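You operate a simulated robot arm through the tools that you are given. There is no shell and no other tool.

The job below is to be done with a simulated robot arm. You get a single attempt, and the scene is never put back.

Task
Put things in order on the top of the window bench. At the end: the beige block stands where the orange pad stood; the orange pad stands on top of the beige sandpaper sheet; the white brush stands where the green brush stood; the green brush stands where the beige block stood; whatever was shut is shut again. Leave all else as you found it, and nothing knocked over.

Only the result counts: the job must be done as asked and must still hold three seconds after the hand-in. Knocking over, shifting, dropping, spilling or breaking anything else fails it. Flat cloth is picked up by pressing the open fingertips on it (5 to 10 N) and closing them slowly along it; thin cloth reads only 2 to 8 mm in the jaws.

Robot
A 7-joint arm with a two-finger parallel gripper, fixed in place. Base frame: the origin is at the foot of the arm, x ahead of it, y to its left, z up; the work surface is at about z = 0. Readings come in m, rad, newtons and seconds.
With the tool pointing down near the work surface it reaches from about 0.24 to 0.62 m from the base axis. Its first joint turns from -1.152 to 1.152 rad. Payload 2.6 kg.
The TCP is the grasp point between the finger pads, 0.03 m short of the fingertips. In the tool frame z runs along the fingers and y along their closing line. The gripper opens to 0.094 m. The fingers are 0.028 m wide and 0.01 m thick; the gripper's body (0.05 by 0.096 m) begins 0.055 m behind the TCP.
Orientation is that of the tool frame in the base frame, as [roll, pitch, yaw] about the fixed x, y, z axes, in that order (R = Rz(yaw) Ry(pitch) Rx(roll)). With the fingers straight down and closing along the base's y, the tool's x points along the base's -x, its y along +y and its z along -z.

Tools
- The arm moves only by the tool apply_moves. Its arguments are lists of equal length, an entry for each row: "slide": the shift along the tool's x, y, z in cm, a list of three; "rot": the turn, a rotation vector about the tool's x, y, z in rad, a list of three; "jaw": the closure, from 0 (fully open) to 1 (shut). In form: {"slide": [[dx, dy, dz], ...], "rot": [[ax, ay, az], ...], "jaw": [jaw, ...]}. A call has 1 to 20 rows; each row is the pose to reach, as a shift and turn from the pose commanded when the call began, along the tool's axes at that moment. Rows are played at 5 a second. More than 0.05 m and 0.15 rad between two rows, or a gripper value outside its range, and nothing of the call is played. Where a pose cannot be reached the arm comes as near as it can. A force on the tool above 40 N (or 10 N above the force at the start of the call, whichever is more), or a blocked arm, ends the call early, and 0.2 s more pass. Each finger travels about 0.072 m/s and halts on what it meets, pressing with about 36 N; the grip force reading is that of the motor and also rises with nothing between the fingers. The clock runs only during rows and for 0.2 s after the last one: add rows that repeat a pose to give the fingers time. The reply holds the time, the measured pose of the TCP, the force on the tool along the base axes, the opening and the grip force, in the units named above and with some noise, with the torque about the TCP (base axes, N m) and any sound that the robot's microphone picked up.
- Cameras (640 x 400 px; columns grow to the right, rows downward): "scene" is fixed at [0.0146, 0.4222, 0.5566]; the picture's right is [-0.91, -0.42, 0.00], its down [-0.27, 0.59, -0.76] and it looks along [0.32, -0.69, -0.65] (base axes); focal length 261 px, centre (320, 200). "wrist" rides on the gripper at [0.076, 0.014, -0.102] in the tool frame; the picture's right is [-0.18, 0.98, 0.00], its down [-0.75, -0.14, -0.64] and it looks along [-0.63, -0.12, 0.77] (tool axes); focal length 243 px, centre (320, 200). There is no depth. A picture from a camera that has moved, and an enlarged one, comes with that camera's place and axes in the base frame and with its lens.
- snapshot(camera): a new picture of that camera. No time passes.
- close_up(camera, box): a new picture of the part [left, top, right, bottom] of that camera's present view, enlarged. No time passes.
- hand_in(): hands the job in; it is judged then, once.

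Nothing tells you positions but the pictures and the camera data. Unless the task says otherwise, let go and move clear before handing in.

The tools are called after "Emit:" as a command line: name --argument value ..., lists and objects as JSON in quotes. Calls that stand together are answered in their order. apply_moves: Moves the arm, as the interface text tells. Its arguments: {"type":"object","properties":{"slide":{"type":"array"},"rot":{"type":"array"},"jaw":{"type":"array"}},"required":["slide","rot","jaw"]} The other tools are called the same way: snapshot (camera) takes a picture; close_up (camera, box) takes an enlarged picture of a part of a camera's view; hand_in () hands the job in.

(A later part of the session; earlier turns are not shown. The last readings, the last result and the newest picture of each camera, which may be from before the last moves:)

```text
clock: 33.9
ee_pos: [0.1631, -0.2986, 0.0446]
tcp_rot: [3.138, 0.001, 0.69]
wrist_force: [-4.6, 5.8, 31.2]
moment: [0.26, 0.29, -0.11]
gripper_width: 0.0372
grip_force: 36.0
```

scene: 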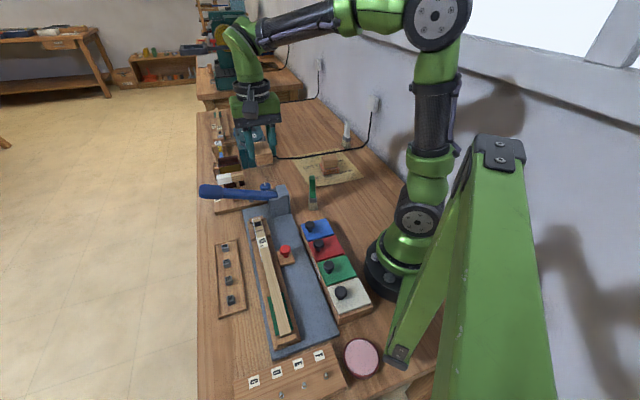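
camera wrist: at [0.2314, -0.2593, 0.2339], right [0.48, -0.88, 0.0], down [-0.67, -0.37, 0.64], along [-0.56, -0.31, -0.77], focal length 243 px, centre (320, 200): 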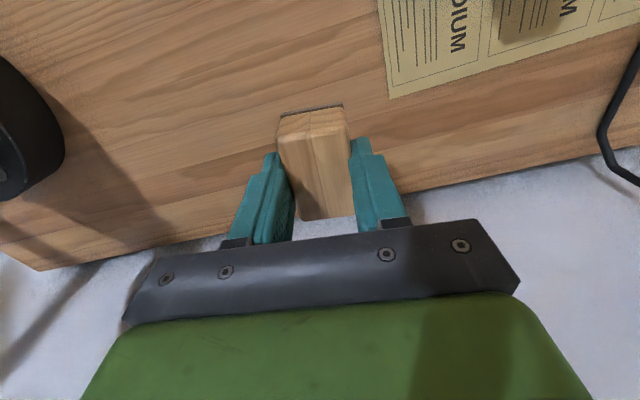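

Contact is firm, so I'll ease up a little and release.

Emit:
apply_moves --slide '[[0, 0, -0.15], [0, 0, -0.15], [0, 0, -0.15], [0, 0, -0.15], [0, 0, -0.15]]' --rot '[[0, 0, 0], [0, 0, 0], [0, 0, 0], [0, 0, 0], [0, 0, 0]]' --jaw '[0.7, 0.5, 0.3, 0.1, 0.0]'

Emit:
apply_moves --slide '[[0, 0, -2], [0, 0, -5], [0, 0, -9], [0, 0, -13], [0, 0, -15.5], [0, 0, -15.5]]' --rot '[[0, 0, 0], [0, 0, 0], [0, 0, 0], [0, 0, 0], [0, 0, 0], [0, 0, 0]]' --jaw '[0, 0, 0, 0, 0, 0]'

Emit:
close_up --camera "scene" --box '[340, 160, 400, 200]'

Emit:
close_up --camera "wrist" --box '[210, 30, 430, 170]'

```text
clock: 35.1
ee_pos: [0.1615, -0.2972, 0.0471]
tcp_rot: [3.138, -0.001, 0.692]
wrist_force: [-0.2, -0.4, 0.4]
moment: [-0.01, -0.02, 0.0]
gripper_width: 0.0939
grip_force: 0.0
```

```text
clock: 36.5
ee_pos: [0.1631, -0.2963, 0.1999]
tcp_rot: [3.138, 0.0, 0.69]
wrist_force: [-0.5, 0.4, -0.2]
moment: [-0.01, 0.01, 0.0]
gripper_width: 0.0939
grip_force: 0.0
```

```text
10.00 times, centred on (370, 180) of scene
camera zoom: at [0.0146, 0.4222, 0.5566], right [-0.91, -0.42, 0.0], down [-0.27, 0.59, -0.76], along [0.32, -0.69, -0.65], focal length 2610 px, centre (-180, 400)
```

zoom: 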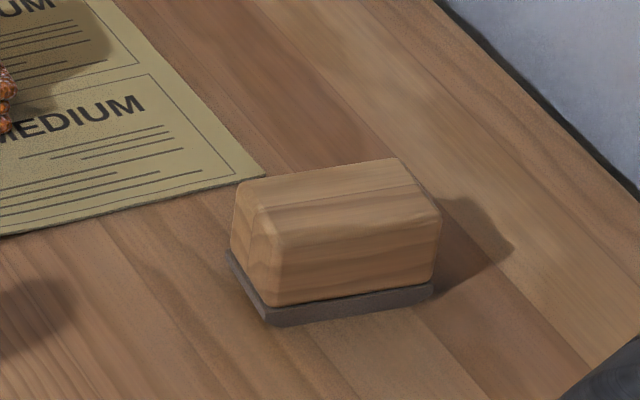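

```text
2.86 times, centred on (320, 100) of wrist
camera zoom: at [0.23, -0.2581, 0.3039], right [0.48, -0.88, 0.0], down [-0.67, -0.37, 0.64], along [-0.56, -0.31, -0.77], focal length 693 px, centre (320, 486)
```

zoom: 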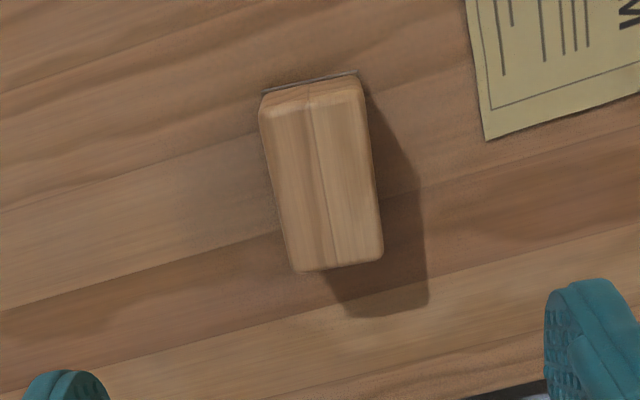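

The beige block now stands where the pad stood. Next I'll go over the green brush near (0.29,-0.13) and look at its shape and direction from above.

Emit:
apply_moves --slide '[[0, 0, -2], [1.9, -0.43, -4], [3.8, -0.85, -6], [5.7, -1.28, -6], [7.6, -1.7, -6], [9.5, -2.13, -6], [11.4, -2.56, -6], [13.3, -2.98, -6], [15.2, -3.4, -6], [17.1, -3.84, -6], [19, -4.26, -6], [20.86, -4.69, -6], [20.86, -4.69, -6]]' --rot '[[0, 0, 0], [0, 0, -0.145], [0, 0, -0.29], [0, 0, -0.435], [0, 0, -0.58], [0, 0, -0.725], [0, 0, -0.87], [0, 0, -1.015], [0, 0, -1.16], [0, 0, -1.305], [0, 0, -1.45], [0, 0, -1.595], [0, 0, -1.595]]' --jaw '[0, 0, 0, 0, 0, 0, 0, 0, 0, 0, 0, 0, 0]'

Emit:
snapshot --camera "wrist"

Emit:
close_up --camera "wrist" --box '[250, 50, 390, 160]'

Emit:
close_up --camera "scene" --box '[285, 165, 345, 225]'

```text
clock: 39.3
ee_pos: [0.2927, -0.128, 0.2617]
tcp_rot: [3.141, 0.004, 2.29]
wrist_force: [1.1, 0.3, -0.6]
moment: [0.01, 0.01, -0.01]
gripper_width: 0.0942
grip_force: 0.0
```

```text
taken
camera wrist: at [0.2532, -0.0606, 0.3633], right [0.86, 0.51, 0.0], down [0.39, -0.66, 0.64], along [0.33, -0.55, -0.76], focal length 243 px, centre (320, 200)
```

wrist: 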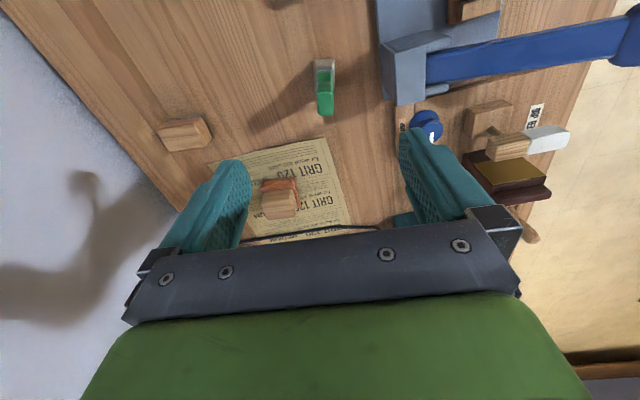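

```text
3.64 times, centred on (320, 105) of wrist
camera zoom: at [0.2532, -0.0606, 0.3633], right [0.86, 0.51, 0.0], down [0.39, -0.66, 0.64], along [0.33, -0.55, -0.76], focal length 882 px, centre (320, 546)
```

zoom: 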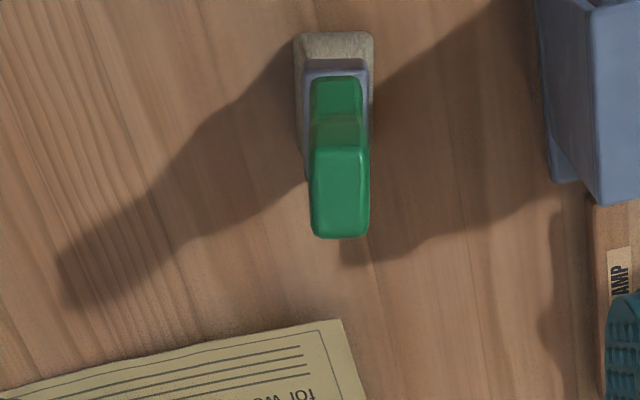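

```text
6.67 times, centred on (315, 195) of scene
camera zoom: at [0.0146, 0.4222, 0.5566], right [-0.91, -0.42, 0.0], down [-0.27, 0.59, -0.76], along [0.32, -0.69, -0.65], focal length 1740 px, centre (353, 233)
```

zoom: 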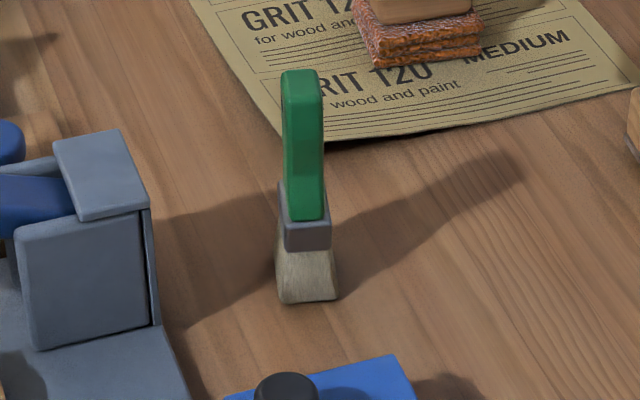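

The green brush stands at about (0.2985,-0.1285), roughly 11.5 cm tall, with a handle about 2 cm thick. I'll align and lower to just above the handle to check centring.

Emit:
apply_moves --slide '[[-0.2, 0.2, 3], [-0.44, 0.35, 6], [-0.44, 0.35, 9], [-0.44, 0.35, 10.5], [-0.44, 0.35, 10.5]]' --rot '[[0, 0, 0.06], [0, 0, 0.13], [0, 0, 0.13], [0, 0, 0.13], [0, 0, 0.13]]' --jaw '[0.2, 0.4, 0.4, 0.4, 0.4]'

Emit:
snapshot --camera "wrist"

Emit:
close_up --camera "scene" --box '[270, 130, 360, 220]'

```text
clock: 40.5
ee_pos: [0.2986, -0.1295, 0.1562]
tcp_rot: [3.139, 0.003, 2.156]
wrist_force: [-0.5, -0.5, -1.0]
moment: [-0.01, 0.02, 0.0]
gripper_width: 0.0564
grip_force: 0.0
```

```text
taken
camera wrist: at [0.2679, -0.0575, 0.2587], right [0.92, 0.39, 0.0], down [0.3, -0.71, 0.64], along [0.25, -0.59, -0.76], focal length 243 px, centre (320, 200)
```

wrist: 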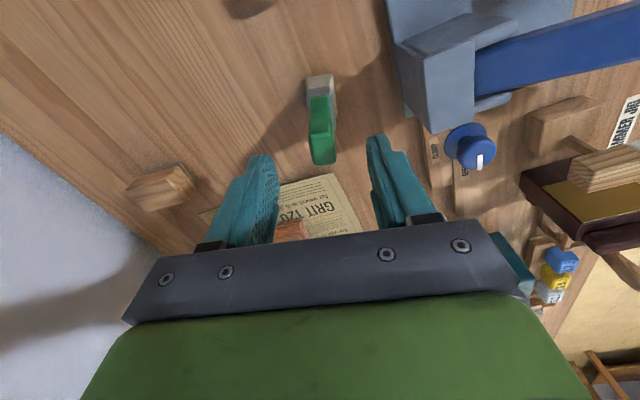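

```text
4.44 times, centred on (315, 175) of scene
camera zoom: at [0.0147, 0.4222, 0.5566], right [-0.91, -0.42, 0.0], down [-0.27, 0.59, -0.76], along [0.32, -0.69, -0.65], focal length 1160 px, centre (342, 311)
```

zoom: 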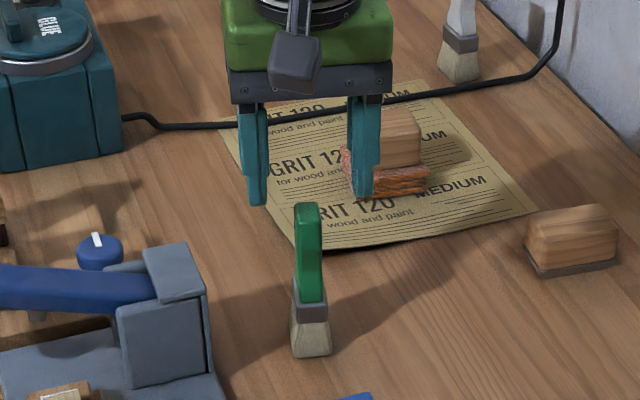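

The centring is good, so I'll lower around the handle.

Emit:
apply_moves --slide '[[0, 0, 2], [0, 0, 4], [0, 0, 6], [0, 0, 7.1], [0, 0, 7.1]]' --rot '[[0, 0, 0], [0, 0, 0], [0, 0, 0], [0, 0, 0], [0, 0, 0]]' --jaw '[0.4, 0.4, 0.4, 0.4, 0.4]'

Emit:
snapshot --camera "wrist"

Emit:
close_up --camera "scene" --box '[270, 130, 360, 220]'

```text
clock: 41.7
ee_pos: [0.2985, -0.1298, 0.0848]
tcp_rot: [3.139, 0.003, 2.157]
wrist_force: [0.5, -0.7, 0.9]
moment: [0.0, 0.03, 0.0]
gripper_width: 0.0564
grip_force: 0.1
```

```text
taken
camera wrist: at [0.268, -0.0576, 0.188], right [0.92, 0.39, 0.0], down [0.3, -0.71, 0.64], along [0.25, -0.59, -0.77], focal length 243 px, centre (320, 200)
```

wrist: 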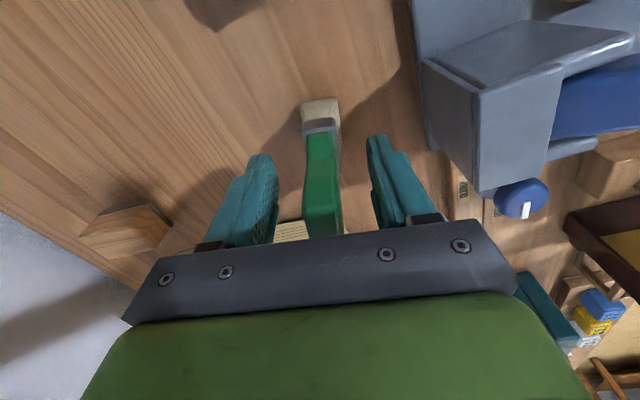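

```text
4.44 times, centred on (315, 175) of scene
camera zoom: at [0.0147, 0.4222, 0.5566], right [-0.91, -0.42, 0.0], down [-0.27, 0.59, -0.76], along [0.32, -0.69, -0.65], focal length 1160 px, centre (342, 311)
```

zoom: 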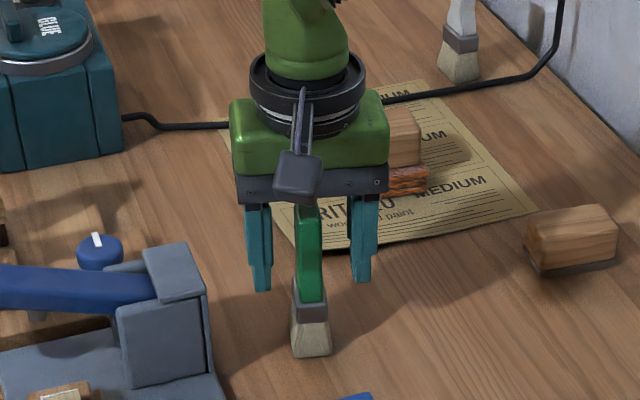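

Emit:
apply_moves --slide '[[0, 0, 0], [0, 0, 0], [0, 0, 0], [0, 0, 0], [0, 0, 0], [0, 0, 0], [0, 0, 0]]' --rot '[[0, 0, 0], [0, 0, 0], [0, 0, 0], [0, 0, 0], [0, 0, 0], [0, 0, 0], [0, 0, 0]]' --jaw '[0.55, 0.65, 0.7, 0.75, 0.8, 0.85, 0.88]'

Emit:
close_up --camera "scene" --box '[270, 130, 360, 220]'

```text
clock: 43.3
ee_pos: [0.2993, -0.1304, 0.086]
tcp_rot: [3.139, 0.003, 2.156]
wrist_force: [-1.0, -0.2, 1.9]
moment: [0.03, 0.1, 0.04]
gripper_width: 0.0206
grip_force: 35.7
```

```text
4.44 times, centred on (315, 175) of scene
camera zoom: at [0.0146, 0.4222, 0.5566], right [-0.91, -0.42, 0.0], down [-0.27, 0.59, -0.76], along [0.32, -0.69, -0.65], focal length 1160 px, centre (342, 311)
```

zoom: 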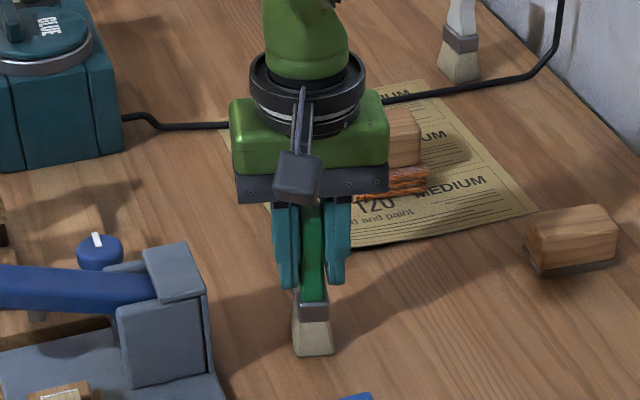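

The handle is gripped at 2.1 cm. I'll lift the brush straight up and carry it high to where the beige block stood.

Emit:
apply_moves --slide '[[0, 0, -1], [0, 0, -4], [0, 0, -8], [0, 0, -12], [0, 0, -16], [2.97, 1.52, -16], [5.94, 3.05, -16], [8.91, 4.57, -16], [11.88, 6.1, -16], [14.85, 7.62, -16], [17.82, 9.15, -16], [20.8, 10.67, -16], [23.77, 12.2, -16], [26.74, 13.72, -16], [29.71, 15.25, -16], [32.68, 16.77, -16], [35.65, 18.3, -16], [38.62, 19.82, -16], [38.62, 19.82, -16]]' --rot '[[0, 0, 0], [0, 0, 0], [0, 0, 0], [0, 0, 0], [0, 0, 0], [0, 0, -0.135], [0, 0, -0.27], [0, 0, -0.405], [0, 0, -0.54], [0, 0, -0.675], [0, 0, -0.81], [0, 0, -0.946], [0, 0, -1.081], [0, 0, -1.216], [0, 0, -1.351], [0, 0, -1.486], [0, 0, -1.621], [0, 0, -1.756], [0, 0, -1.756]]' --jaw '[0.88, 0.88, 0.88, 0.88, 0.88, 0.88, 0.88, 0.88, 0.88, 0.88, 0.88, 0.88, 0.88, 0.88, 0.88, 0.88, 0.88, 0.88, 0.88]'

Emit:
snapshot --camera "scene"

Emit:
snapshot --camera "wrist"

```text
clock: 47.3
ee_pos: [0.2505, 0.3025, 0.2431]
tcp_rot: [-3.138, -0.001, -2.369]
wrist_force: [0.6, 1.3, 0.0]
moment: [0.01, -0.01, 0.01]
gripper_width: 0.0206
grip_force: 35.9
```

```text
taken
```

scene: 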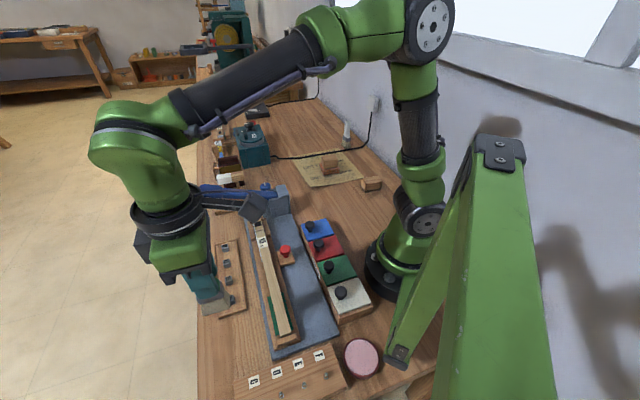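

```text
taken
camera wrist: at [0.1858, 0.2605, 0.3473], right [-0.55, 0.83, 0.0], down [0.64, 0.43, 0.64], along [0.54, 0.35, -0.77], focal length 243 px, centre (320, 200)
```

wrist: 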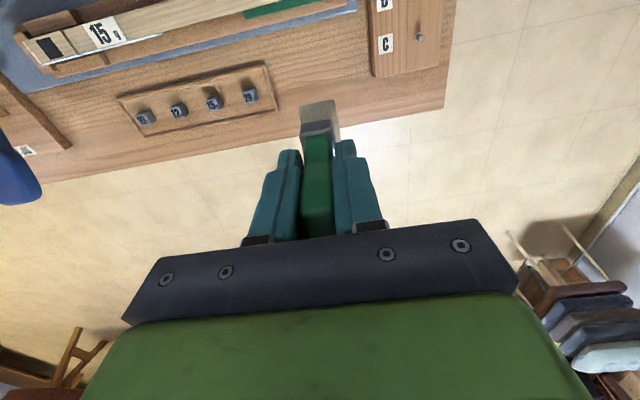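

The brush hangs upright over the spot. I'll lower it to just above the bench.

Emit:
apply_moves --slide '[[0, 0, 3], [0, 0, 6], [0, 0, 9], [0, 0, 12], [0, 0, 14], [0, 0, 15.2], [0, 0, 15.2]]' --rot '[[0, 0, 0], [0, 0, 0], [0, 0, 0], [0, 0, 0], [0, 0, 0], [0, 0, 0], [0, 0, 0]]' --jaw '[0.88, 0.88, 0.88, 0.88, 0.88, 0.88, 0.88]'

Emit:
close_up --camera "scene" --box '[190, 280, 290, 380]'

Emit:
snapshot --camera "wrist"

```text
clock: 48.9
ee_pos: [0.2514, 0.3028, 0.0936]
tcp_rot: [-3.136, -0.001, -2.374]
wrist_force: [0.0, 1.1, -1.3]
moment: [0.01, 0.01, 0.01]
gripper_width: 0.0203
grip_force: 36.3
```

```text
4.00 times, centred on (240, 330) of scene
camera zoom: at [0.0147, 0.4222, 0.5566], right [-0.91, -0.42, 0.0], down [-0.27, 0.59, -0.76], along [0.32, -0.69, -0.65], focal length 1044 px, centre (640, -320)
```

zoom: 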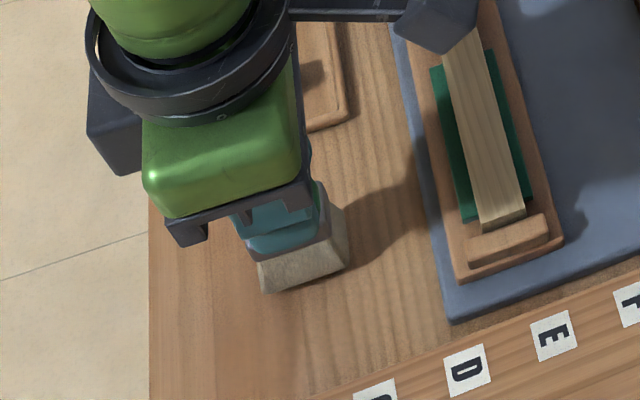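

```text
taken
camera wrist: at [0.1865, 0.2602, 0.1955], right [-0.55, 0.83, 0.0], down [0.64, 0.42, 0.64], along [0.54, 0.35, -0.77], focal length 243 px, centre (320, 200)
```

wrist: 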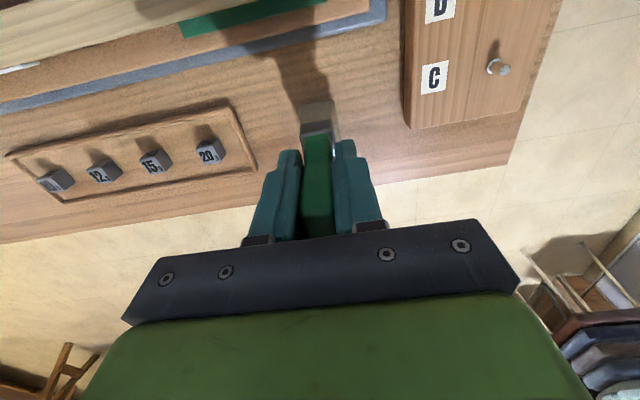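

The brush base lines up with the block's old centre. I'll lower to contact.

Emit:
apply_moves --slide '[[0, 0, 0.3], [0, 0, 0.5], [0, 0, 0.6], [0, 0, 0.6]]' --rot '[[0, 0, 0], [0, 0, 0], [0, 0, 0], [0, 0, 0]]' --jaw '[0.88, 0.88, 0.88, 0.88]'

Emit:
close_up --camera "scene" --box '[210, 320, 270, 370]'

```text
clock: 49.9
ee_pos: [0.2515, 0.302, 0.086]
tcp_rot: [-3.139, 0.0, -2.371]
wrist_force: [0.4, -0.6, -0.6]
moment: [-0.01, -0.03, 0.02]
gripper_width: 0.0204
grip_force: 36.4
```

```text
8.00 times, centred on (240, 345) of scene
camera zoom: at [0.0147, 0.4222, 0.5566], right [-0.91, -0.42, 0.0], down [-0.27, 0.59, -0.76], along [0.32, -0.69, -0.65], focal length 2088 px, centre (960, -960)
```

zoom: 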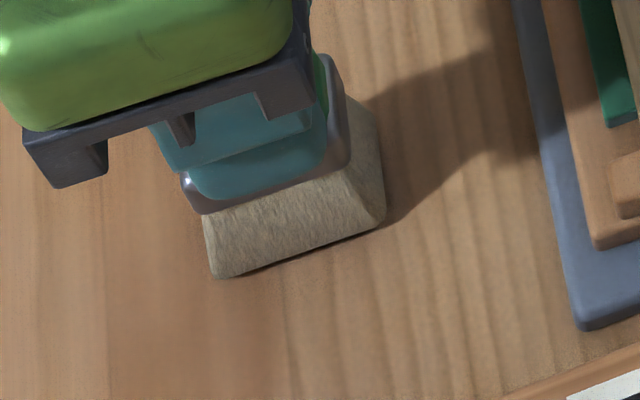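

Emit:
apply_moves --slide '[[0, 0, 0.1], [0, 0, 0.2], [0, 0, 0.2]]' --rot '[[0, 0, 0], [0, 0, 0], [0, 0, 0]]' --jaw '[0.88, 0.88, 0.88]'

```text
clock: 50.7
ee_pos: [0.2508, 0.3007, 0.0853]
tcp_rot: [-3.138, 0.003, -2.374]
wrist_force: [-4.4, -8.9, 25.2]
moment: [-0.37, 0.39, -0.02]
gripper_width: 0.0203
grip_force: 36.2
```

Emit:
apply_moves --slide '[[0, 0, -0.1], [0, 0, -0.13], [0, 0, -0.13]]' --rot '[[0, 0, 0], [0, 0, 0], [0, 0, 0]]' --jaw '[0.88, 0.88, 0.88]'

Emit:
close_up --camera "scene" --box '[210, 320, 270, 370]'

```text
clock: 51.5
ee_pos: [0.2513, 0.3015, 0.0852]
tcp_rot: [-3.139, 0.001, -2.371]
wrist_force: [1.8, 0.8, 3.5]
moment: [0.23, -0.2, -0.06]
gripper_width: 0.0205
grip_force: 36.0
```

```text
8.00 times, centred on (240, 345) of scene
camera zoom: at [0.0146, 0.4222, 0.5566], right [-0.91, -0.42, 0.0], down [-0.27, 0.59, -0.76], along [0.32, -0.69, -0.65], focal length 2088 px, centre (960, -960)
```

zoom: 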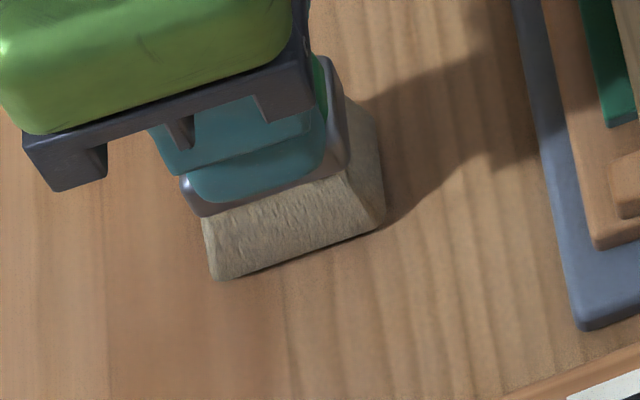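

It rests lightly on the bench now, so I'll open slowly and rise straight up.

Emit:
apply_moves --slide '[[0, 0, 0], [0, 0, 0], [0, 0, 0], [0, 0, 0], [0, 0, 0], [0, 0, 0]]' --rot '[[0, 0, 0], [0, 0, 0], [0, 0, 0], [0, 0, 0], [0, 0, 0], [0, 0, 0]]' --jaw '[0.75, 0.7, 0.6, 0.5, 0.4, 0.4]'

Emit:
apply_moves --slide '[[0, 0, -2], [0, 0, -5], [0, 0, -9], [0, 0, -13], [0, 0, -17], [0, 0, -17]]' --rot '[[0, 0, 0], [0, 0, 0], [0, 0, 0], [0, 0, 0], [0, 0, 0], [0, 0, 0]]' --jaw '[0.4, 0.4, 0.4, 0.4, 0.4, 0.4]'

Emit:
snapshot --camera "wrist"

Emit:
close_up --camera "scene" --box '[190, 280, 290, 380]'

```text
clock: 52.9
ee_pos: [0.2502, 0.3019, 0.0861]
tcp_rot: [-3.138, 0.0, -2.373]
wrist_force: [0.7, 0.4, -0.1]
moment: [-0.01, 0.01, 0.02]
gripper_width: 0.0563
grip_force: 0.1
```

```text
clock: 54.3
ee_pos: [0.2501, 0.3011, 0.255]
tcp_rot: [-3.136, 0.001, -2.372]
wrist_force: [0.3, 0.0, -0.1]
moment: [-0.03, -0.03, -0.02]
gripper_width: 0.0563
grip_force: 0.0
```

```text
taken
camera wrist: at [0.1851, 0.2603, 0.3578], right [-0.55, 0.83, 0.0], down [0.64, 0.42, 0.64], along [0.54, 0.35, -0.77], focal length 243 px, centre (320, 200)
```

wrist: 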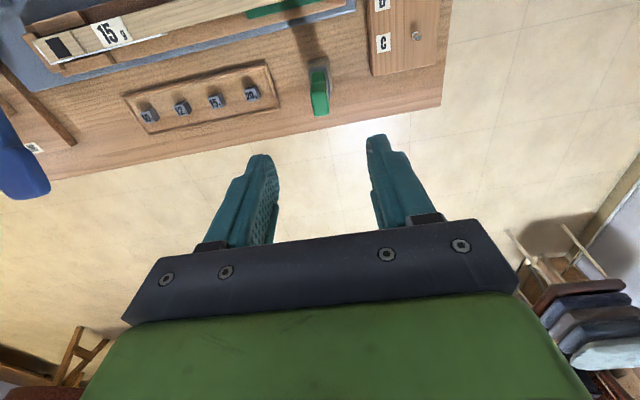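

```text
4.00 times, centred on (240, 330) of scene
camera zoom: at [0.0146, 0.4222, 0.5566], right [-0.91, -0.42, 0.0], down [-0.27, 0.59, -0.76], along [0.32, -0.69, -0.65], focal length 1044 px, centre (640, -320)
```

zoom: 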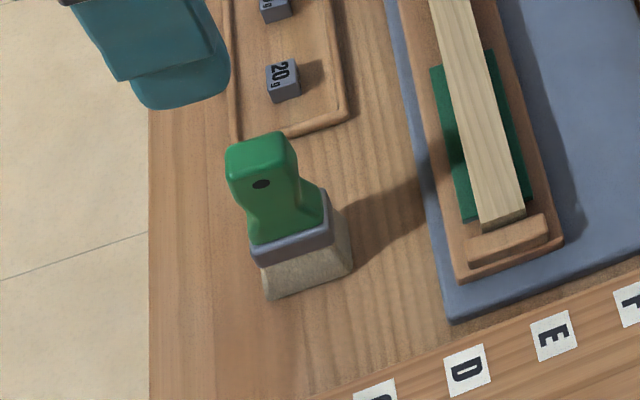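

The green brush stands where the block stood. Next is the white brush near (0.33,-0.53), at the edge of reach, so I'll go look at it first.

Emit:
apply_moves --slide '[[1.3, -2.93, -0.5], [2.61, -5.85, -1], [3.92, -8.78, -1.5], [5.22, -11.7, -2], [6.53, -14.6, -2.5], [7.83, -17.56, -2.5], [9.14, -20.5, -2.5], [10.44, -23.4, -2.5], [11.75, -26.3, -2.5], [13.05, -29.27, -2.5], [13.05, -29.27, -2.5]]' --rot '[[0, 0, 0.09], [0, 0, 0.18], [0, 0, 0.27], [0, 0, 0.36], [0, 0, 0.45], [0, 0, 0.54], [0, 0, 0.63], [0, 0, 0.72], [0, 0, 0.81], [0, 0, 0.9], [0, 0, 0.9]]' --jaw '[0.4, 0.4, 0.4, 0.4, 0.4, 0.4, 0.4, 0.4, 0.4, 0.4, 0.4]'

```text
clock: 56.7
ee_pos: [0.3612, -0.0003, 0.2813]
tcp_rot: [-3.141, 0.001, 3.011]
wrist_force: [0.7, 1.0, -0.1]
moment: [0.01, 0.0, 0.01]
gripper_width: 0.0564
grip_force: 0.0
```

Emit:
apply_moves --slide '[[0.04, -3.03, 0.2], [0.07, -6.06, 0.4], [0.1, -9.09, 0.6], [0.14, -12.12, 0.8], [0.18, -15.15, 1], [0.2, -18.2, 1.2], [0.25, -21.2, 1.5], [0.3, -24.2, 1.8], [0.33, -27.3, 2.1], [0.37, -30.3, 2.4], [0.4, -33.3, 2.6], [0.44, -36.4, 2.8], [0.47, -39.4, 3], [0.49, -42.42, 3], [0.49, -42.42, 3]]' --rot '[[0, 0, 0.063], [0, 0, 0.126], [0, 0, 0.189], [0, 0, 0.252], [0, 0, 0.315], [0, 0, 0.378], [0, 0, 0.441], [0, 0, 0.504], [0, 0, 0.567], [0, 0, 0.63], [0, 0, 0.693], [0, 0, 0.756], [0, 0, 0.82], [0, 0, 0.88], [0, 0, 0.88]]' --jaw '[0.4, 0.4, 0.4, 0.4, 0.4, 0.4, 0.4, 0.4, 0.4, 0.4, 0.4, 0.4, 0.4, 0.4, 0.4]'

Emit:
snapshot --camera "wrist"

Emit:
snapshot --camera "scene"

Emit:
close_up --camera "scene" --box '[320, 110, 380, 160]'

```text
clock: 59.9
ee_pos: [0.3005, -0.4199, 0.2513]
tcp_rot: [-3.141, 0.001, 2.13]
wrist_force: [0.4, -1.0, -0.5]
moment: [0.0, 0.02, -0.02]
gripper_width: 0.0564
grip_force: 0.1
```

```text
taken
camera wrist: at [0.2721, -0.3462, 0.3545], right [0.93, 0.37, 0.0], down [0.28, -0.71, 0.64], along [0.24, -0.6, -0.77], focal length 243 px, centre (320, 200)
```

wrist: 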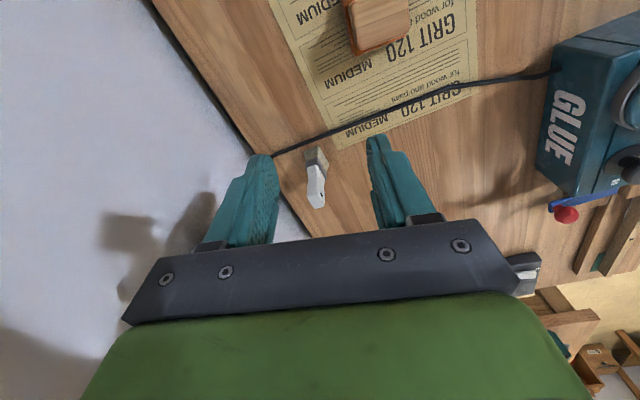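

```text
taken
```

scene: 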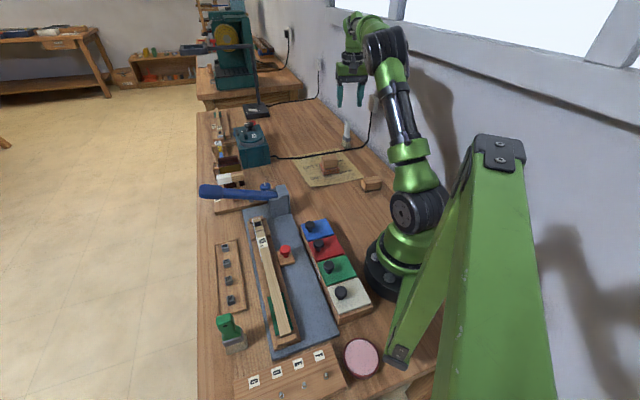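

```text
8.00 times, centred on (350, 135) of scene
camera zoom: at [0.0147, 0.4222, 0.5566], right [-0.91, -0.42, 0.0], down [-0.27, 0.59, -0.76], along [0.32, -0.69, -0.65], focal length 2088 px, centre (80, 720)
```

zoom: 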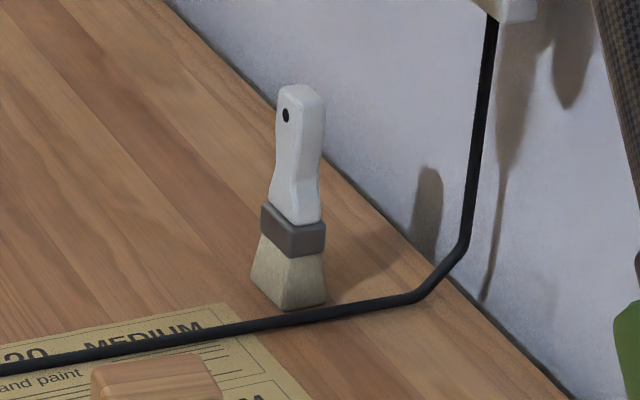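

Emit:
close_up --camera "wrist" --box '[240, 110, 400, 230]'

```text
3.33 times, centred on (320, 170) of wrist
camera zoom: at [0.2721, -0.3462, 0.3545], right [0.93, 0.37, 0.0], down [0.28, -0.71, 0.64], along [0.24, -0.6, -0.77], focal length 809 px, centre (320, 300)
```

zoom: 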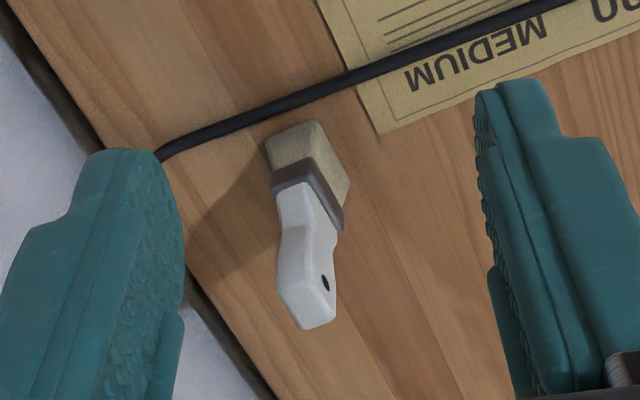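

The white brush base is centred near (0.339,-0.540), with its broad axis at about -0.75 rad. I'll move above it with the fingers closing across its thin side and see whether the arm reaches that far.

Emit:
apply_moves --slide '[[-2.5, -0.6, 1], [-5, -1.3, 2], [-7.5, -1.9, 3], [-10, -2.5, 5], [-12.26, -3.14, 7], [-12.26, -3.14, 7]]' --rot '[[0, 0, -0.05], [0, 0, -0.1], [0, 0, -0.15], [0, 0, -0.2], [0, 0, -0.22], [0, 0, -0.22]]' --jaw '[0.4, 0.4, 0.4, 0.4, 0.4, 0.4]'

Emit:
snapshot --camera "wrist"

Emit:
close_up --camera "scene" --box '[310, 70, 400, 160]'

```text
clock: 61.3
ee_pos: [0.3268, -0.4993, 0.196]
tcp_rot: [3.141, 0.002, 2.332]
wrist_force: [-1.1, 0.5, -0.7]
moment: [0.01, -0.02, 0.0]
gripper_width: 0.0564
grip_force: 0.1
out of reach, approached as far as the arm can: row 3, 4, 5, 6
```

```text
taken
camera wrist: at [0.2844, -0.4332, 0.2975], right [0.84, 0.54, 0.0], down [0.42, -0.64, 0.64], along [0.35, -0.54, -0.76], focal length 243 px, centre (320, 200)
```

wrist: 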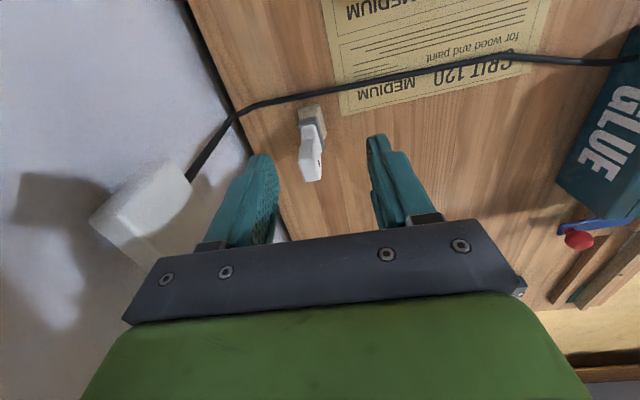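

```text
4.44 times, centred on (355, 115) of scene
camera zoom: at [0.0146, 0.4222, 0.5566], right [-0.91, -0.42, 0.0], down [-0.27, 0.59, -0.76], along [0.32, -0.69, -0.65], focal length 1160 px, centre (164, 578)
```

zoom: 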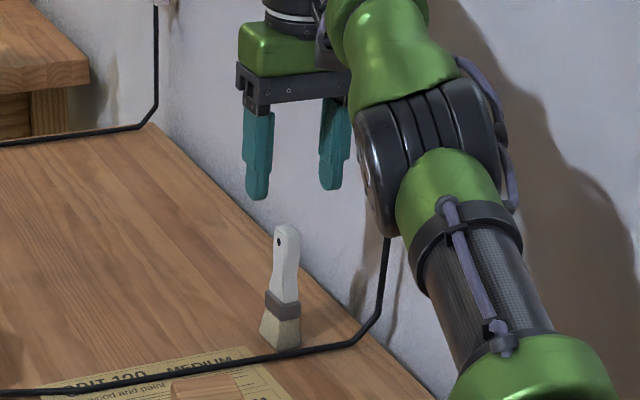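

Straight down the arm falls short, reaching about 0.60 m at this height. I'll back off a little and tilt the tool outward so the fingers still lie flat on the handle's thin sides.

Emit:
apply_moves --slide '[[2, 0, 0], [4, 0, 0], [4, 0, 0]]' --rot '[[0, 0, 0], [0, 0, 0], [0, 0, 0]]' --jaw '[0.4, 0.4, 0.4]'

```text
clock: 62.1
ee_pos: [0.3175, -0.5012, 0.2036]
tcp_rot: [-3.141, 0.001, 2.351]
wrist_force: [0.0, 0.2, -0.6]
moment: [0.01, 0.02, 0.04]
gripper_width: 0.0563
grip_force: 0.1
out of reach, approached as far as the arm can: row 1, 2, 3
```

Emit:
apply_moves --slide '[[0, 0, 0], [0, 0, 0], [0, 0, 0], [-1.4, 0.05, 0], [-2.8, 0.1, 0.5], [-4.1, 0.16, 1], [-4.1, 0.16, 1]]' --rot '[[0, -0.07, 0], [0, -0.14, 0], [0, -0.2, 0], [0, -0.2, 0], [0, -0.2, 0], [0, -0.2, 0], [0, -0.2, 0]]' --jaw '[0.4, 0.4, 0.4, 0.4, 0.4, 0.4, 0.4]'

Emit:
snapshot --camera "wrist"

Emit:
close_up --camera "scene" --box '[310, 70, 400, 160]'

```text
clock: 63.7
ee_pos: [0.3485, -0.5301, 0.195]
tcp_rot: [3.141, 0.203, 2.351]
wrist_force: [0.9, -0.9, 0.1]
moment: [0.01, -0.02, 0.03]
gripper_width: 0.0564
grip_force: 0.0
out of reach, approached as far as the arm can: row 1, 2, 3, 4, 5
```

```text
taken
camera wrist: at [0.2924, -0.4519, 0.2804], right [0.83, 0.56, 0.04], down [0.33, -0.53, 0.78], along [0.46, -0.63, -0.62], focal length 243 px, centre (320, 200)
```

wrist: 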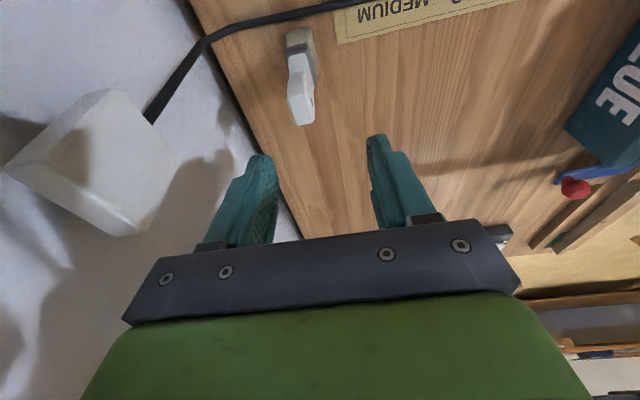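

```text
4.44 times, centred on (355, 115) of scene
camera zoom: at [0.0146, 0.4222, 0.5566], right [-0.91, -0.42, 0.0], down [-0.27, 0.59, -0.76], along [0.32, -0.69, -0.65], focal length 1160 px, centre (164, 578)
```

zoom: 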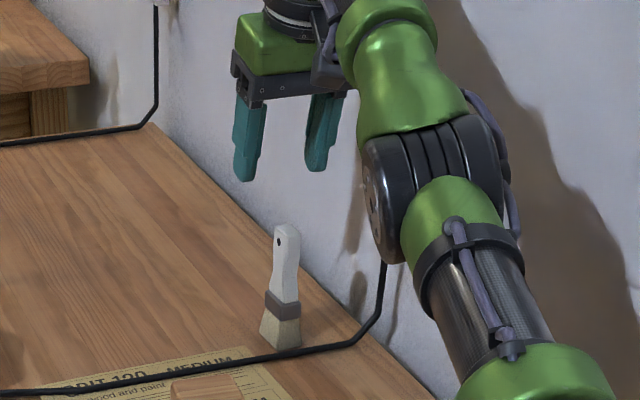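

The tilted pose is reached. I'll centre over the handle axis near (0.342,-0.540) and lower to just above it.

Emit:
apply_moves --slide '[[-0.2, -1.12, 0.04], [0.25, -1.12, 2.2], [0.71, -1.12, 4.45], [0.71, -1.12, 4.45]]' --rot '[[0, 0, 0], [0, 0, 0], [0, 0, 0], [0, 0, 0]]' --jaw '[0.4, 0.4, 0.4, 0.4]'

Emit:
snapshot --camera "wrist"

Emit:
close_up --camera "scene" --box '[310, 70, 400, 160]'

```text
clock: 64.7
ee_pos: [0.3457, -0.5459, 0.1508]
tcp_rot: [3.14, 0.202, 2.349]
wrist_force: [-0.3, 0.3, 0.5]
moment: [-0.01, -0.03, -0.05]
gripper_width: 0.0565
grip_force: 0.0
out of reach, approached as far as the arm can: row 2, 3, 4
```

```text
taken
camera wrist: at [0.289, -0.4672, 0.2362], right [0.83, 0.56, 0.04], down [0.33, -0.53, 0.78], along [0.46, -0.63, -0.62], focal length 243 px, centre (320, 200)
```

wrist: 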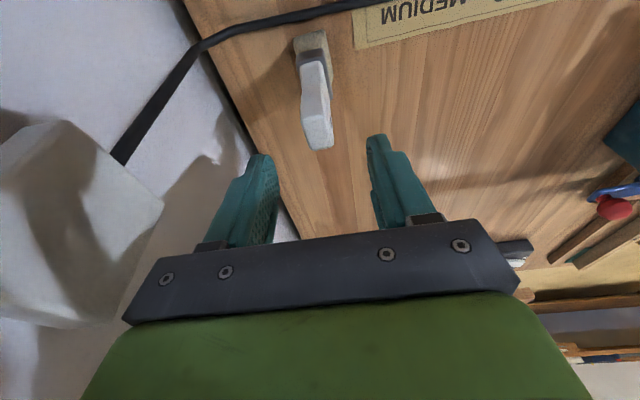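

```text
4.44 times, centred on (355, 115) of scene
camera zoom: at [0.0146, 0.4222, 0.5566], right [-0.91, -0.42, 0.0], down [-0.27, 0.59, -0.76], along [0.32, -0.69, -0.65], focal length 1160 px, centre (164, 578)
```

zoom: 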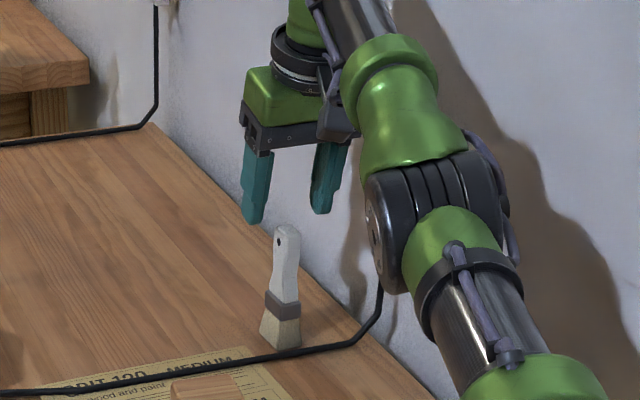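

Emit:
apply_moves --slide '[[0.77, 0.21, -0.16], [0.77, 0.21, -0.16]]' --rot '[[0, 0, 0], [0, 0, 0]]' --jaw '[0.4, 0.4]'

```text
clock: 65.3
ee_pos: [0.346, -0.5451, 0.1524]
tcp_rot: [-3.141, 0.204, 2.351]
wrist_force: [-0.3, 0.4, -0.6]
moment: [0.01, 0.0, 0.03]
gripper_width: 0.0565
grip_force: 0.1
out of reach, approached as far as the arm can: row 1, 2
```

The arm sits near its limit here and drifts slightly outward of where I ask. I'll back up and inward to find out which moves are possible.

Emit:
apply_moves --slide '[[0.8, 0.2, -1.9], [1.6, 0.4, -3.8], [2.46, 0.69, -5.6], [2.46, 0.69, -5.6]]' --rot '[[0, 0, 0], [0, 0, 0], [0, 0, 0], [0, 0, 0]]' --jaw '[0.4, 0.4, 0.4, 0.4]'

Emit:
snapshot --camera "scene"

```text
clock: 66.3
ee_pos: [0.3358, -0.5329, 0.2097]
tcp_rot: [3.14, 0.201, 2.352]
wrist_force: [1.9, 0.4, -0.2]
moment: [-0.04, -0.02, -0.02]
gripper_width: 0.0565
grip_force: 0.1
out of reach, approached as far as the arm can: row 1, 2, 3, 4
```

```text
taken
```

scene: 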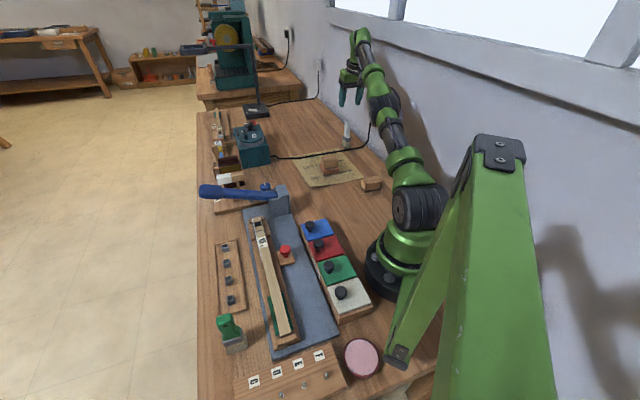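

The arm is fully stretched, a singular pose. I'll ask for a larger inward and upward move to bend it again.

Emit:
apply_moves --slide '[[3, 1.1, -1.3], [6, 2.2, -2.6], [9, 3.4, -3.9], [12, 4.5, -5.2], [15, 5.6, -6.5], [17.85, 6.76, -7.76], [17.85, 6.76, -7.76], [17.85, 6.76, -7.76]]' --rot '[[0, 0, 0], [0, 0, 0], [0, 0, 0], [0, 0, 0], [0, 0, 0], [0, 0, 0], [0, 0, 0], [0, 0, 0]]' --jaw '[0.4, 0.4, 0.4, 0.4, 0.4, 0.4, 0.4, 0.4]'

Emit:
snapshot --camera "scene"

```text
clock: 68.1
ee_pos: [0.334, -0.4676, 0.3347]
tcp_rot: [-3.14, 0.203, 2.35]
wrist_force: [1.1, -0.2, -0.8]
moment: [0.02, -0.01, -0.02]
gripper_width: 0.0565
grip_force: 0.1
out of reach, approached as far as the arm can: row 1, 2, 3, 4, 5, 6, 7, 8
```

```text
taken
```

scene: 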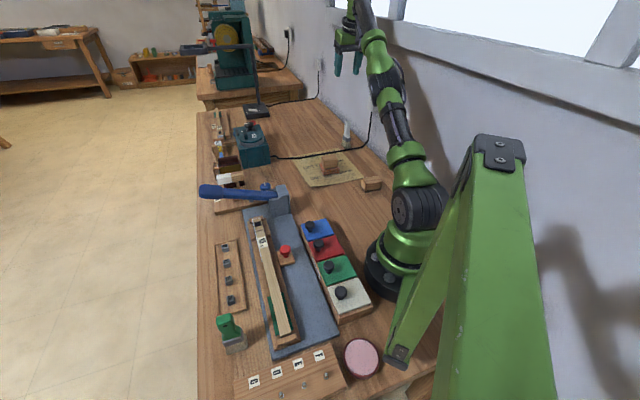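

Emit:
apply_moves --slide '[[1.6, -0.1, 2], [3.2, -0.2, 4], [4.9, -0.2, 6], [6.5, -0.3, 8], [8.1, -0.4, 10], [9.78, -0.46, 11.77], [9.78, -0.46, 11.77], [9.78, -0.46, 11.77]]' --rot '[[0, 0, 0], [0, 0, 0], [0, 0, 0], [0, 0, 0], [0, 0, 0], [0, 0, 0], [0, 0, 0], [0, 0, 0]]' --jaw '[0.4, 0.4, 0.4, 0.4, 0.4, 0.4, 0.4, 0.4]'

Emit:
snapshot --camera "wrist"

```text
clock: 69.9
ee_pos: [0.3388, -0.5118, 0.2564]
tcp_rot: [3.14, 0.203, 2.35]
wrist_force: [-0.7, 0.2, 0.3]
moment: [-0.01, -0.02, -0.01]
gripper_width: 0.0565
grip_force: 0.0
out of reach, approached as far as the arm can: row 1, 2, 3, 4, 5, 6, 7, 8
```

```text
taken
camera wrist: at [0.2814, -0.4333, 0.3418], right [0.83, 0.56, 0.04], down [0.33, -0.53, 0.78], along [0.46, -0.63, -0.62], focal length 243 px, centre (320, 200)
```

wrist: 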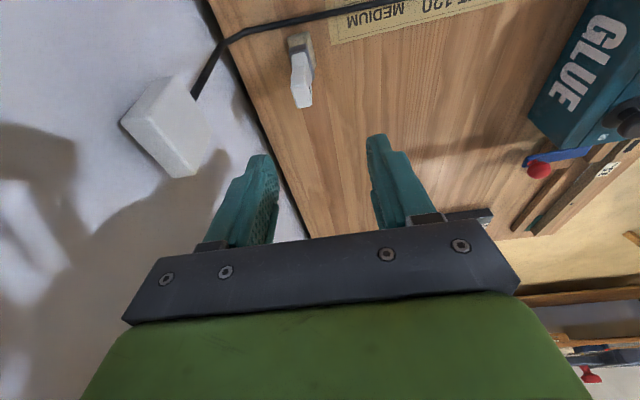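

Still stretched. Tilting the tool back inward while moving in should make the elbow bend, so I'll do that high and clear of everything.

Emit:
apply_moves --slide '[[2, 0.5, -0.5], [4, 1, -1], [6, 1.5, -1.5], [8, 2, -2], [10, 2.5, -2.5], [12.47, 2.98, -2.97], [12.47, 2.98, -2.97], [12.47, 2.98, -2.97]]' --rot '[[0, 0.1, 0], [0, 0.2, 0], [0, 0.3, 0], [0, 0.4, 0], [0, 0.5, 0], [0, 0.5, 0], [0, 0.5, 0], [0, 0.5, 0]]' --jaw '[0.4, 0.4, 0.4, 0.4, 0.4, 0.4, 0.4, 0.4]'

Emit:
snapshot --camera "scene"

```text
clock: 71.7
ee_pos: [0.2703, -0.4017, 0.2614]
tcp_rot: [-3.14, -0.296, 2.353]
wrist_force: [-0.1, 0.4, 0.9]
moment: [0.0, -0.01, -0.04]
gripper_width: 0.0563
grip_force: 0.1
out of reach, approached as far as the arm can: row 3
```

```text
taken
```

scene: 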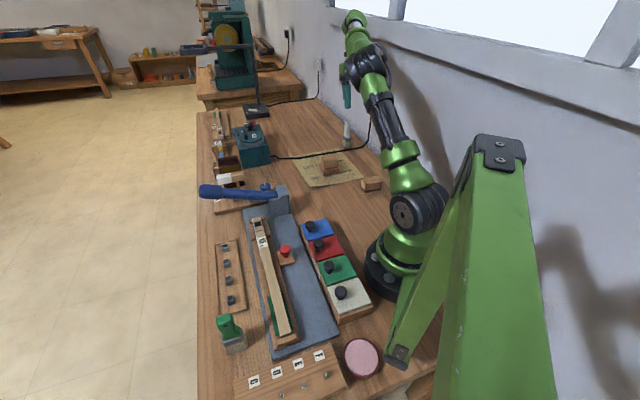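

The elbow is bent again. Now I'll tilt outward by 0.3 rad while still well inside reach, then extend carefully.

Emit:
apply_moves --slide '[[-1.08, -0.22, 0.4], [-2.16, -0.43, 0.8], [-3.24, -0.65, 1.2], [-4.3, -0.87, 1.6], [-5.4, -1.08, 2.0], [-6.49, -1.3, 2.35], [-6.49, -1.3, 2.35]]' --rot '[[0, -0.1, 0], [0, -0.2, 0], [0, -0.3, 0], [0, -0.4, 0], [0, -0.5, 0], [0, -0.596, 0], [0, -0.596, 0]]' --jaw '[0.4, 0.4, 0.4, 0.4, 0.4, 0.4, 0.4]'

```text
clock: 73.3
ee_pos: [0.2994, -0.4487, 0.2199]
tcp_rot: [3.141, 0.299, 2.351]
wrist_force: [-0.3, -0.2, 0.4]
moment: [-0.01, -0.01, 0.03]
gripper_width: 0.0565
grip_force: 0.0
```

Emit:
apply_moves --slide '[[-1.4, -0.67, 1.69], [-2.8, -1.34, 3.38], [-4.2, -2.0, 5.07], [-5.6, -2.68, 6.76], [-7.03, -3.35, 8.45], [-7.03, -3.35, 8.45]]' --rot '[[0, 0, 0], [0, 0, 0], [0, 0, 0], [0, 0, 0], [0, 0, 0], [0, 0, 0]]' --jaw '[0.4, 0.4, 0.4, 0.4, 0.4, 0.4]'

Emit:
close_up --camera "wrist" --box '[220, 20, 420, 160]'

Emit:
close_up --camera "scene" --box '[310, 70, 400, 160]'

```text
clock: 74.7
ee_pos: [0.3393, -0.5376, 0.161]
tcp_rot: [3.141, 0.298, 2.351]
wrist_force: [0.0, 0.6, -0.2]
moment: [0.0, 0.01, 0.03]
gripper_width: 0.0562
grip_force: 0.1
```

```text
2.86 times, centred on (320, 90) of wrist
camera zoom: at [0.2778, -0.4534, 0.2357], right [0.82, 0.57, 0.06], down [0.27, -0.48, 0.84], along [0.5, -0.67, -0.55], focal length 693 px, centre (320, 514)
```

zoom: 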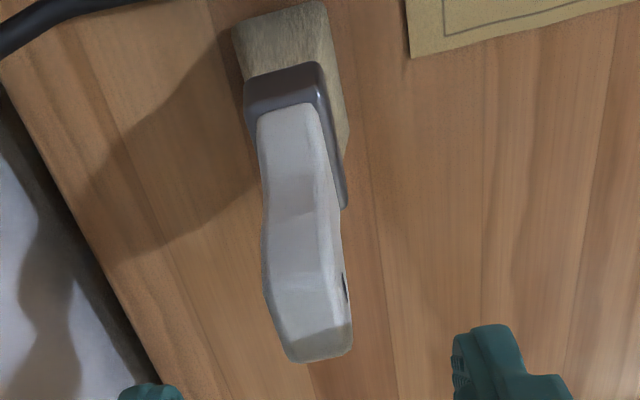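

```text
4.44 times, centred on (355, 115) of scene
camera zoom: at [0.0147, 0.4222, 0.5566], right [-0.91, -0.42, 0.0], down [-0.27, 0.59, -0.76], along [0.32, -0.69, -0.65], focal length 1160 px, centre (164, 578)
```

zoom: 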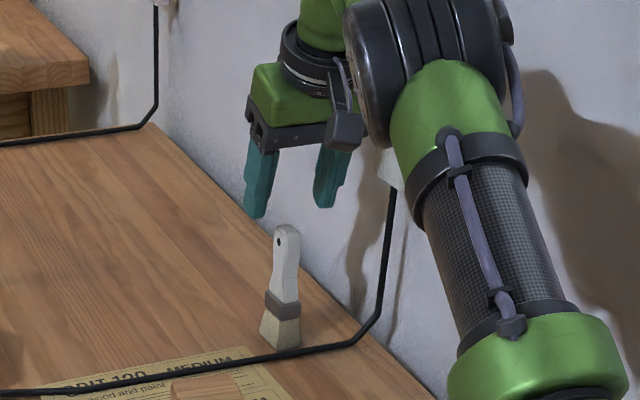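

The pose is reached without hitting the limit, and the handle is centred between the fingers. I'll lower vertically around it.

Emit:
apply_moves --slide '[[0.5, 0, 1.75], [1.0, 0, 3.5], [1.5, 0, 5.25], [2.02, 0, 7.0], [2.02, 0, 7.0]]' --rot '[[0, 0, 0], [0, 0, 0], [0, 0, 0], [0, 0, 0], [0, 0, 0]]' --jaw '[0.4, 0.4, 0.4, 0.4, 0.4]'

Emit:
snapshot --camera "wrist"

Emit:
close_up --camera "scene" --box '[310, 80, 400, 170]'

```text
clock: 75.9
ee_pos: [0.3402, -0.5381, 0.0861]
tcp_rot: [3.141, 0.299, 2.351]
wrist_force: [-0.4, -0.6, -0.2]
moment: [-0.01, -0.01, -0.01]
gripper_width: 0.0563
grip_force: 0.0
```

```text
taken
camera wrist: at [0.2786, -0.4532, 0.1626], right [0.82, 0.57, 0.06], down [0.27, -0.48, 0.84], along [0.5, -0.67, -0.55], focal length 243 px, centre (320, 200)
```

wrist: 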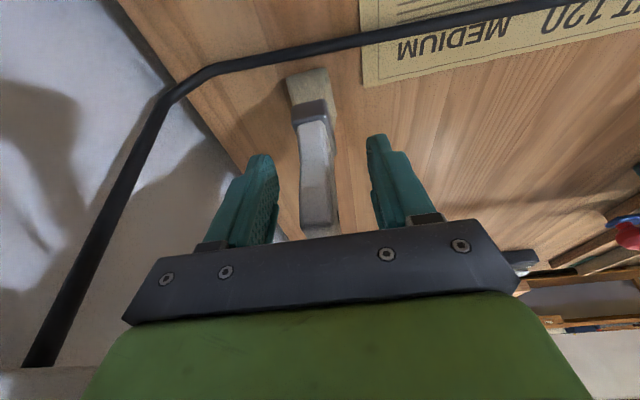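

```text
4.44 times, centred on (355, 125) of scene
camera zoom: at [0.0146, 0.4222, 0.5566], right [-0.91, -0.42, 0.0], down [-0.27, 0.59, -0.76], along [0.32, -0.69, -0.65], focal length 1160 px, centre (164, 533)
```

zoom: 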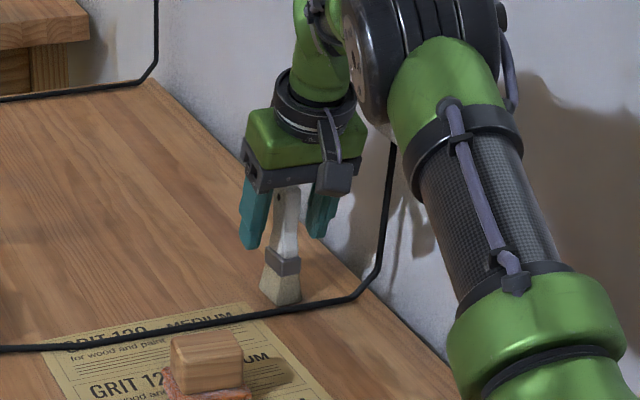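

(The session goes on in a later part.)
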